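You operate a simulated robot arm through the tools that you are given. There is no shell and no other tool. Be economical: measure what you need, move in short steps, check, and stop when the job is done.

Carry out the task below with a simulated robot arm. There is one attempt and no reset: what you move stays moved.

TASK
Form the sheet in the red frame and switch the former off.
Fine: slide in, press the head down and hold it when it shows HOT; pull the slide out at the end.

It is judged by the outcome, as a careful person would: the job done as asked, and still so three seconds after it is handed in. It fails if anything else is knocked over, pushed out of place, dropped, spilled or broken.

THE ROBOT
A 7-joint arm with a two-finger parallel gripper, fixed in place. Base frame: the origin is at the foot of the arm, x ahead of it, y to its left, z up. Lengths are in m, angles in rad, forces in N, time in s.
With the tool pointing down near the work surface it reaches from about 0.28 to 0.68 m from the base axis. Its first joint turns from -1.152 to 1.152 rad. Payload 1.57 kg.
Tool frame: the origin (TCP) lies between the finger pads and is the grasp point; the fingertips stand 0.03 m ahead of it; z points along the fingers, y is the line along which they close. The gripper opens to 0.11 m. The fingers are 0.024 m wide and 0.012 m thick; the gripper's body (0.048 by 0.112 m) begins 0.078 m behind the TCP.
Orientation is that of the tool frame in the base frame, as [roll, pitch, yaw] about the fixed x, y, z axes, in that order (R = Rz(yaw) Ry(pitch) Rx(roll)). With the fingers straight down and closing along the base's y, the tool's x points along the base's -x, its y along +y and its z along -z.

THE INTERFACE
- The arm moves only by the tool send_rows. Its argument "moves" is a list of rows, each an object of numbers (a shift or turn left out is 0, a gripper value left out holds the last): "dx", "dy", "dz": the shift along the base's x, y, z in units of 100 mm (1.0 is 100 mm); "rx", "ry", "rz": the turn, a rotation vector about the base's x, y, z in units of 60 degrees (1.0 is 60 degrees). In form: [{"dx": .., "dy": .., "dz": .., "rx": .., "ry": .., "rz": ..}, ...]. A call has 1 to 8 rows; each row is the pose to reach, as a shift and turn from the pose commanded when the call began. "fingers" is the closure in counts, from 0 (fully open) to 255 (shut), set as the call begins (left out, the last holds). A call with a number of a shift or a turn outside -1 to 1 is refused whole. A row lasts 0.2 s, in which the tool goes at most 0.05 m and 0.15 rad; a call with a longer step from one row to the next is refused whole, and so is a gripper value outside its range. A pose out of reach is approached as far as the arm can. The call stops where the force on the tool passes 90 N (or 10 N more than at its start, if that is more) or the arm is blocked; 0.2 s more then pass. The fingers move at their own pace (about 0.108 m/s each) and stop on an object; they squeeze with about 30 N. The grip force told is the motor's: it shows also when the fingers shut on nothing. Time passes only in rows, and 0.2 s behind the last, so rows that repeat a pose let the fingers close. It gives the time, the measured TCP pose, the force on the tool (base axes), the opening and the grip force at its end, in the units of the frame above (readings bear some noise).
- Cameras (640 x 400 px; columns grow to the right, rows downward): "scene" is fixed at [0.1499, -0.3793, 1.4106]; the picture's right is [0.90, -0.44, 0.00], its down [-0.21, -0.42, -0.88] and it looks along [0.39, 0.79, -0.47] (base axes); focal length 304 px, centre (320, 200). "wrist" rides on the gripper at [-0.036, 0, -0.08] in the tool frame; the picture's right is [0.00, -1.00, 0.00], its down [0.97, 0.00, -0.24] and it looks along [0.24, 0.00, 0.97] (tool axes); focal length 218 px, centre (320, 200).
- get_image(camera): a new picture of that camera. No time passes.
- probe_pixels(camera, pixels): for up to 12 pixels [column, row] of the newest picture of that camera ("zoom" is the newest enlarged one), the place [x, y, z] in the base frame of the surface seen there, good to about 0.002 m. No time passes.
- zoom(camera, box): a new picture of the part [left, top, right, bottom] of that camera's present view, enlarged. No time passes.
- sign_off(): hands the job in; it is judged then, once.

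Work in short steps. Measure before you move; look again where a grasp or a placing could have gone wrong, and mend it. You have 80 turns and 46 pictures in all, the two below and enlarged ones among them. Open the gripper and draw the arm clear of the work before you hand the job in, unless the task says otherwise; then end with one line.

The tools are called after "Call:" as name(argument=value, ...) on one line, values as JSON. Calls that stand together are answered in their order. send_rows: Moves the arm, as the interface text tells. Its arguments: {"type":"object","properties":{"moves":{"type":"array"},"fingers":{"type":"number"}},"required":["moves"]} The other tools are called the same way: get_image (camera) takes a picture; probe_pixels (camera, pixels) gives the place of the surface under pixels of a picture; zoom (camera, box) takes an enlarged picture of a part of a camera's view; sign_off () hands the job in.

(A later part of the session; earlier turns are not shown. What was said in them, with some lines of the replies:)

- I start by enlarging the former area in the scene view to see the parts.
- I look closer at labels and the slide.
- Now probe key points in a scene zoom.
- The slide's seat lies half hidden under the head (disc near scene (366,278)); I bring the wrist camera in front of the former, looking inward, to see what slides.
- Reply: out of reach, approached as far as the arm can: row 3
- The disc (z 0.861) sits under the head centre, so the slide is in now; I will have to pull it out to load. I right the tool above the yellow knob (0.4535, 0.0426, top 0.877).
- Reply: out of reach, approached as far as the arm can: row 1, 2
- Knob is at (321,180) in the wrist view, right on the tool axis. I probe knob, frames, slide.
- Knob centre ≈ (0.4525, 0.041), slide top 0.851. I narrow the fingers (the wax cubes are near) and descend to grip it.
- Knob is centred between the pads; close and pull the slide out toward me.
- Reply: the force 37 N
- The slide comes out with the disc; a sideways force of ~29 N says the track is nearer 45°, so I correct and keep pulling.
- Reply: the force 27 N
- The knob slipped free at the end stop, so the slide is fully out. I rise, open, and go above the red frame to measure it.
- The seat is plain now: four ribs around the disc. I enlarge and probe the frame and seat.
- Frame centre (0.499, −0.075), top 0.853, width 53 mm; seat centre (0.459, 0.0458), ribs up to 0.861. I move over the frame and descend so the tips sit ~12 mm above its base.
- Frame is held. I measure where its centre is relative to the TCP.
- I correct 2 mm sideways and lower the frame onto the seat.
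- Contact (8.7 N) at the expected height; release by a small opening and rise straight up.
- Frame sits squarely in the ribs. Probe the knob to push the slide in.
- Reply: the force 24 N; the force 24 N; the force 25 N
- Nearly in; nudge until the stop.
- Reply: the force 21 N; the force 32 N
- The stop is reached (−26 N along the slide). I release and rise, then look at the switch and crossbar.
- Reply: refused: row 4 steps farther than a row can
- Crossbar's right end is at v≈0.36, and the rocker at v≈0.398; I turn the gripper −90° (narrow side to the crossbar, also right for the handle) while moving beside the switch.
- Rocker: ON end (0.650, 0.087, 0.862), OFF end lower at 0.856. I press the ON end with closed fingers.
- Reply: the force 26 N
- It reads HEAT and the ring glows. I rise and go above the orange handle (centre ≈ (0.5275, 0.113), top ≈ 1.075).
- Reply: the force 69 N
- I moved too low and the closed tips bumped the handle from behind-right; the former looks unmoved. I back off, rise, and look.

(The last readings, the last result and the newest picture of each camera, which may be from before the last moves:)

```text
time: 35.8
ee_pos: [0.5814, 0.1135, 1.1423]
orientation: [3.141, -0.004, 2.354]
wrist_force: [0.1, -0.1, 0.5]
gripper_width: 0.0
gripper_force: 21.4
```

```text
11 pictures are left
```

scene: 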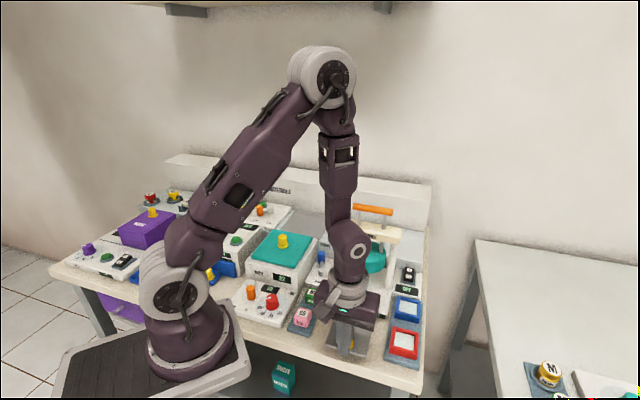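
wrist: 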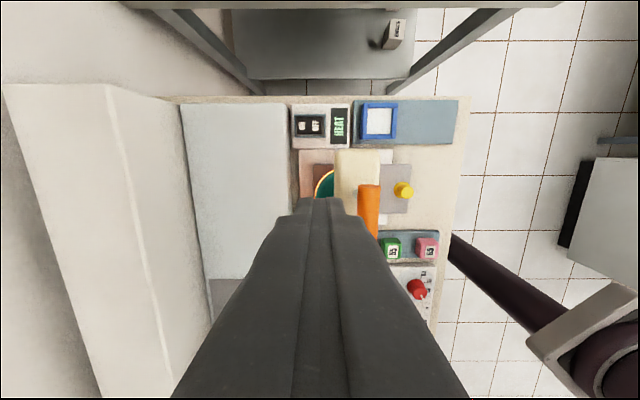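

Call:
probe_pixels(camera="wrist", pixels=[[362, 190], [368, 190], [375, 190], [363, 205], [369, 205], [375, 205], [368, 225], [308, 124], [378, 122], [404, 190]])

```text
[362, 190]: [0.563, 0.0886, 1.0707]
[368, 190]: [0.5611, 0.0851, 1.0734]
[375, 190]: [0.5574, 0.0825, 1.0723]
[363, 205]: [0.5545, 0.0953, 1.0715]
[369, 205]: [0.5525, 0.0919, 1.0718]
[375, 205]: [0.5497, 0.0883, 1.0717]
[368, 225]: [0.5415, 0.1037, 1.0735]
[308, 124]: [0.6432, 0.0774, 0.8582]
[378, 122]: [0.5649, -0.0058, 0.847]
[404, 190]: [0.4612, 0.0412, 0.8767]
```

Handle top line: u≈0.456, z 1.0735; centre (0.530, 0.1154). I move above it, hover, and check the display.

Call:
send_rows(moves=[{"dx": -0.26, "dy": 0.01}, {"dx": -0.516, "dy": 0.02}, {"dx": -0.516, "dy": 0.02, "dz": -0.2}, {"dx": -0.516, "dy": 0.02, "dz": -0.27}])

Call:
zoom(camera="scene", box=[330, 170, 430, 310])

```text
time: 36.8
ee_pos: [0.5307, 0.1146, 1.117]
orientation: [3.141, -0.002, 2.355]
wrist_force: [0.5, 0.2, 0.4]
gripper_width: 0.0001
gripper_force: 21.3
```

```text
2.86 times, centred on (380, 240) of scene
```

zoom: 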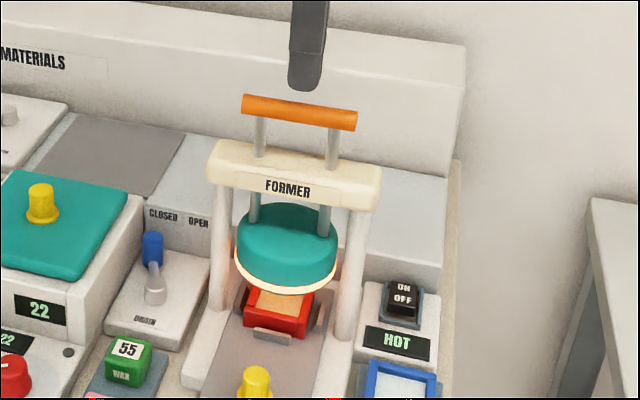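

HOT shows. Press the head down now.

Call:
send_rows(moves=[{"dz": -0.1}, {"dz": -0.2}, {"dz": -0.3}, {"dz": -0.4}, {"dz": -0.5}, {"dz": -0.58}])

Call:
zoom(camera="scene", box=[330, 170, 430, 310])

```text
time: 38.3
ee_pos: [0.5298, 0.1159, 1.0663]
orientation: [3.131, 0.006, 2.356]
wrist_force: [-12.0, -1.6, 29.1]
gripper_width: 0.0
gripper_force: 21.5
stopped in row 6: the force on the tool passed its limit (the readings are from after the stop); the commanded pose is now the measured one
```

```text
2.86 times, centred on (380, 240) of scene
```

zoom: 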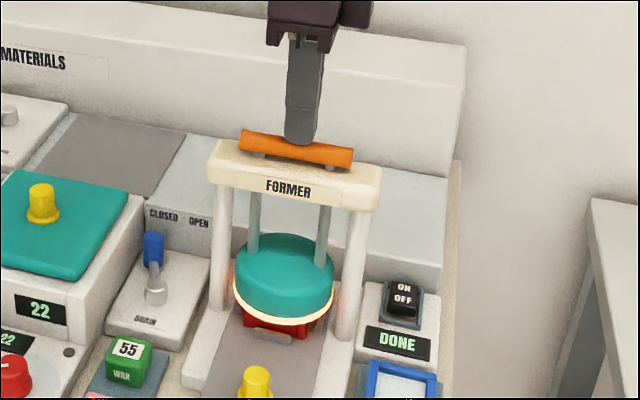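

Head is down on the frame and the display reads DONE. I rise and see whether the head follows.

Call:
send_rows(moves=[{"dz": 0.1}, {"dz": 0.25}, {"dz": 0.4}, {"dz": 0.6}, {"dz": 0.9}])

Call:
zoom(camera="scene", box=[330, 170, 430, 310])

```text
time: 39.5
ee_pos: [0.5328, 0.1167, 1.1555]
orientation: [3.133, 0.003, 2.355]
wrist_force: [0.6, 0.2, 0.1]
gripper_width: 0.0
gripper_force: 21.0
```

```text
2.86 times, centred on (380, 240) of scene
```

zoom: 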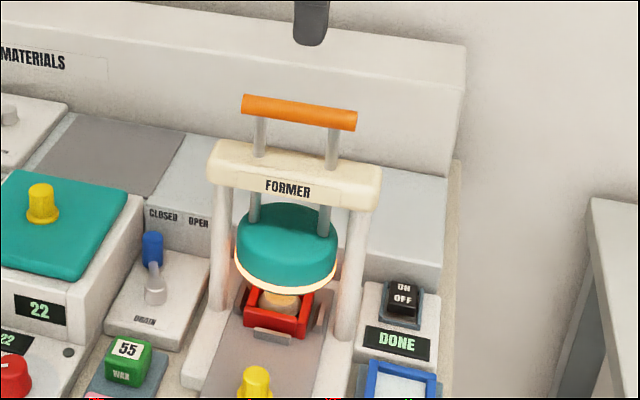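

Head sprang back and the sheet is formed over the disc. Now over to the switch's OFF end (u≈0.487, v≈0.402 → (0.6286, 0.060)), staying high until clear of the handle.

Call:
send_rows(moves=[{"dx": 0.3, "dy": -0.18}, {"dx": 0.6, "dy": -0.36}, {"dx": 0.958, "dy": -0.566}, {"dx": 0.958, "dy": -0.566}])

Call:
send_rows(moves=[{"dz": -0.4}, {"dz": -0.8}, {"dz": -1.0}])

Call:
send_rows(moves=[{"dz": -0.4}, {"dz": -0.8}, {"dz": -1.0}, {"dz": -1.0}])

Call:
get_image(camera="wrist")

```text
time: 40.5
ee_pos: [0.627, 0.0584, 1.1541]
orientation: [3.132, 0.003, 2.353]
wrist_force: [0.3, 0.3, 0.5]
gripper_width: 0.0
gripper_force: 21.1
```

```text
time: 41.3
ee_pos: [0.6278, 0.058, 1.0539]
orientation: [3.131, 0.005, 2.354]
wrist_force: [0.0, -0.6, 0.0]
gripper_width: 0.0
gripper_force: 21.8
```

```text
time: 42.3
ee_pos: [0.6283, 0.0583, 0.9543]
orientation: [3.131, 0.003, 2.356]
wrist_force: [0.0, -0.2, -0.5]
gripper_width: 0.0
gripper_force: 21.6
```

```text
7 pictures are left
```

wrist: 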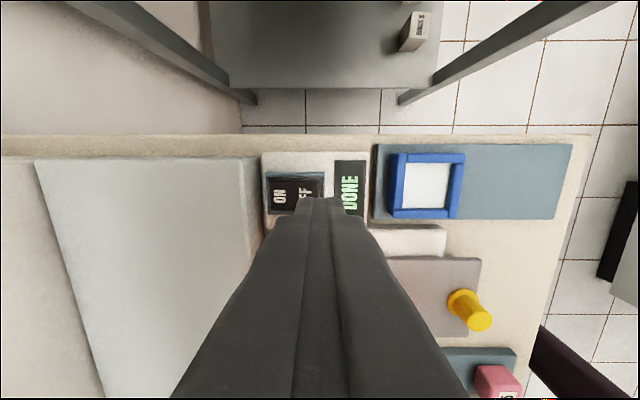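

The tip axis (column 320) is at the very end of the OFF half, so I shift 5 mm back and press down.

Call:
send_rows(moves=[{"dx": 0.035, "dy": 0.04, "dz": -0.1}, {"dx": 0.035, "dy": 0.04, "dz": -0.35}, {"dx": 0.035, "dy": 0.04, "dz": -0.55}, {"dx": 0.035, "dy": 0.04, "dz": -0.64}, {"dx": 0.035, "dy": 0.04, "dz": -0.71}])

Call:
send_rows(moves=[{"dz": 0.4}, {"dz": 0.8}, {"dz": 1.0}])

Call:
get_image(camera="wrist")

```text
time: 43.5
ee_pos: [0.6305, 0.0626, 0.8856]
orientation: [3.131, 0.005, 2.355]
wrist_force: [-10.5, -4.0, 22.9]
gripper_width: 0.0001
gripper_force: 21.3
```

```text
time: 44.3
ee_pos: [0.6323, 0.0643, 0.9845]
orientation: [3.13, 0.004, 2.356]
wrist_force: [0.1, -0.1, 0.2]
gripper_width: 0.0
gripper_force: 21.2
```

```text
6 pictures are left
```

wrist: 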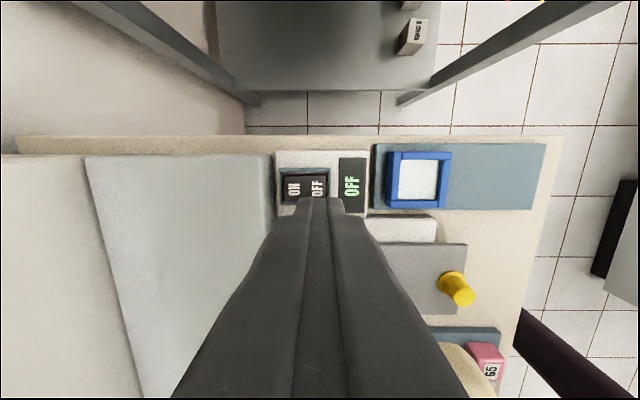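

Display reads OFF. I retrace clear of the former, turning the gripper back +90°, then go to the knob.

Call:
send_rows(moves=[{"dx": -0.1, "dy": -0.15, "dz": 0.2}, {"dx": -0.2, "dy": -0.3, "dz": 0.3, "rz": 0.135}, {"dx": -0.35, "dy": -0.5, "dz": 0.3, "rz": 0.27}, {"dx": -0.5, "dy": -0.7, "dz": 0.3, "rz": 0.405}, {"dx": -0.65, "dy": -0.85, "dz": 0.3, "rz": 0.54}, {"dx": -0.8, "dy": -0.95, "dz": 0.3, "rz": 0.675}, {"dx": -0.95, "dy": -1.0, "dz": 0.3, "rz": 0.81}, {"dx": -1.0, "dy": -1.0, "dz": 0.3, "rz": 0.945}])

Call:
send_rows(moves=[{"dx": -0.2, "dy": 0.0, "rz": 0.14}, {"dx": -0.45, "dy": 0.0, "rz": 0.28}, {"dx": -0.7, "dy": 0.1, "rz": 0.42}, {"dx": -0.85, "dy": 0.4, "rz": 0.555}, {"dx": -0.85, "dy": 0.65, "rz": 0.555}], fingers=130)

```text
time: 46.1
ee_pos: [0.5325, -0.0371, 1.0137]
orientation: [3.129, 0.004, -2.935]
wrist_force: [-0.4, 0.5, 0.5]
gripper_width: 0.0003
gripper_force: 21.2
```

```text
time: 47.3
ee_pos: [0.4451, 0.0288, 1.0152]
orientation: [3.132, 0.005, -2.357]
wrist_force: [-1.1, 1.3, -0.3]
gripper_width: 0.0541
gripper_force: 0.0
```

Call:
send_rows(moves=[{"dx": 0.12, "dy": 0.152}, {"dx": 0.12, "dy": 0.152, "dz": -0.3}, {"dx": 0.12, "dy": 0.152, "dz": -0.6}, {"dx": 0.12, "dy": 0.152, "dz": -0.8}])

Call:
get_image(camera="wrist")

```text
time: 48.3
ee_pos: [0.4589, 0.0433, 0.9323]
orientation: [3.133, 0.005, -2.359]
wrist_force: [-0.1, 0.0, 0.0]
gripper_width: 0.0539
gripper_force: 0.0
```

```text
5 pictures are left
```

wrist: 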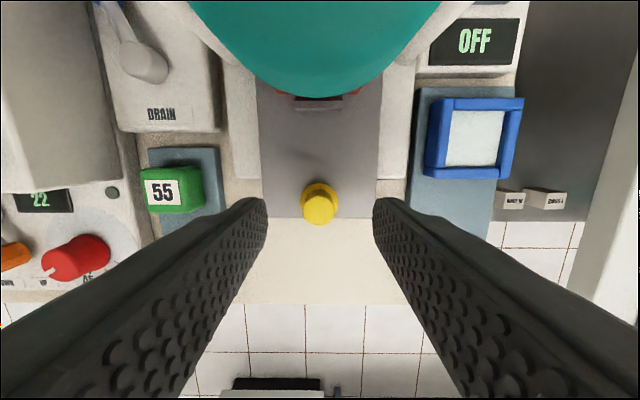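

Knob (320,207) is on axis. Descend, grip, and pull the slide out.

Call:
send_rows(moves=[{"dz": -0.2}, {"dz": -0.36}, {"dz": -0.44}])

Call:
send_rows(moves=[{}, {}, {}, {}], fingers=255)

Call:
send_rows(moves=[{"dx": -0.05, "dy": -0.05}, {"dx": -0.12, "dy": -0.12}, {"dx": -0.19, "dy": -0.19}, {"dx": -0.26, "dy": -0.26}, {"dx": -0.33, "dy": -0.33}])

```text
time: 49.1
ee_pos: [0.4581, 0.0425, 0.8895]
orientation: [3.131, 0.005, -2.357]
wrist_force: [0.3, 0.0, -0.2]
gripper_width: 0.0538
gripper_force: 0.0
```

```text
time: 50.1
ee_pos: [0.4572, 0.0434, 0.8901]
orientation: [3.13, 0.004, -2.357]
wrist_force: [-13.4, 14.3, -1.8]
gripper_width: 0.0211
gripper_force: 34.2
```

```text
time: 51.3
ee_pos: [0.425, 0.0103, 0.89]
orientation: [3.128, 0.002, -2.357]
wrist_force: [-21.8, 22.0, -27.8]
gripper_width: 0.0215
gripper_force: 34.6
```

Call:
send_rows(moves=[{"dx": -0.06, "dy": -0.04}, {"dx": -0.13, "dy": -0.11}, {"dx": -0.2, "dy": -0.18}, {"dx": -0.27, "dy": -0.25}, {"dx": -0.34, "dy": -0.32}, {"dx": -0.38, "dy": -0.36}])

Call:
get_image(camera="wrist")

```text
time: 52.7
ee_pos: [0.3859, -0.026, 0.89]
orientation: [3.133, 0.005, -2.357]
wrist_force: [-12.2, 13.1, 18.9]
gripper_width: 0.0214
gripper_force: 35.0
```

```text
4 pictures are left
```

wrist: 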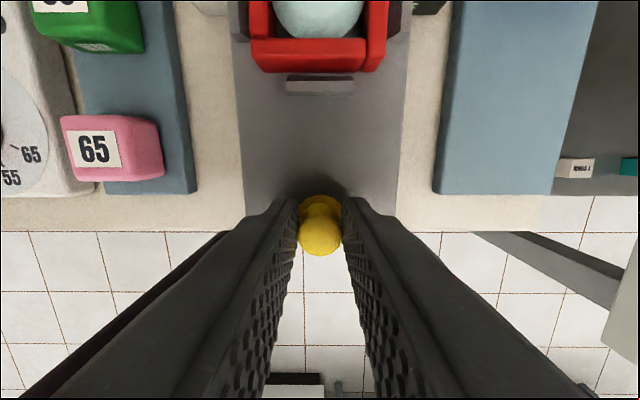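

Formed sheet is out with the slide. A last gentle pull to the stop.

Call:
send_rows(moves=[{"dx": -0.015, "dy": -0.01}, {"dx": -0.025, "dy": -0.02}, {"dx": -0.03, "dy": -0.025}])

```text
time: 53.5
ee_pos: [0.3855, -0.0277, 0.8898]
orientation: [3.135, 0.009, -2.354]
wrist_force: [3.5, 21.7, 20.2]
gripper_width: 0.0212
gripper_force: 35.0
```

Resistance along the slide shows the stop is reached. I ease, open, and rise clear.

Call:
send_rows(moves=[{"dx": 0.008, "dy": 0.01}, {"dx": 0.008, "dy": 0.01}, {"dx": 0.008, "dy": 0.01}], fingers=130)

Call:
send_rows(moves=[{"dz": 0.4}, {"dz": 0.8}, {"dx": -0.1, "dy": -0.1, "dz": 1.0}])

Call:
send_rows(moves=[{"dz": 0.4}, {"dz": 0.8}, {"dx": -0.2, "dy": -0.3, "dz": 1.0}], fingers=0)

Call:
zoom(camera="wrist", box=[180, 0, 460, 200])

Call:
get_image(camera="scene")

```text
time: 54.3
ee_pos: [0.3854, -0.0279, 0.8905]
orientation: [3.129, 0.003, -2.357]
wrist_force: [-0.3, 1.2, 0.5]
gripper_width: 0.0538
gripper_force: 0.1
```

```text
time: 55.1
ee_pos: [0.3755, -0.038, 0.9907]
orientation: [3.131, 0.004, -2.357]
wrist_force: [0.4, -0.2, 0.1]
gripper_width: 0.0537
gripper_force: 0.0
```

```text
time: 55.9
ee_pos: [0.3538, -0.0666, 1.09]
orientation: [3.132, 0.004, -2.357]
wrist_force: [-0.4, -0.5, 0.3]
gripper_width: 0.11
gripper_force: 0.0
```

```text
2.00 times, centred on (320, 100) of wrist
```

zoom: 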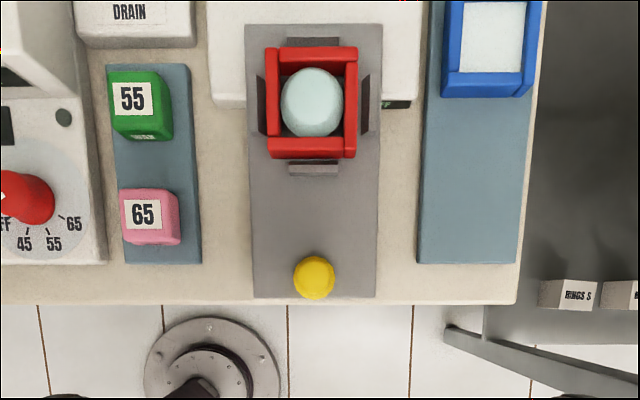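

```text
2 pictures are left
```

scene: 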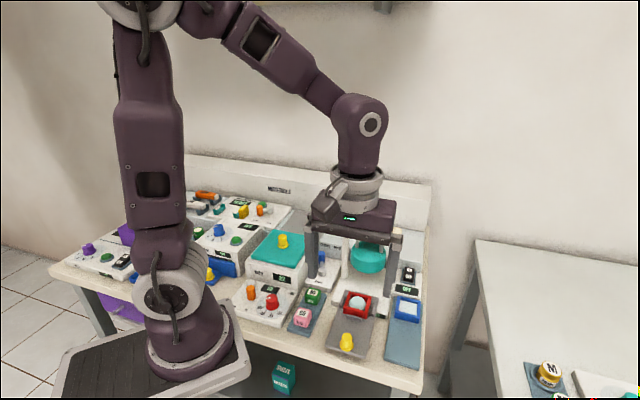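

The sheet is formed into a dome in the red frame, the slide is out, the former is off, and nothing else has moved; I hand in.

Call:
sign_off()

```text
The job is handed in.
```

The sheet in the red frame is formed (the display read DONE), the former is switched off, the slide is pulled out and the arm is clear. The closed fingers bumped the orange handle once, at about 68 N; the former and its neighbours looked unmoved afterwards.
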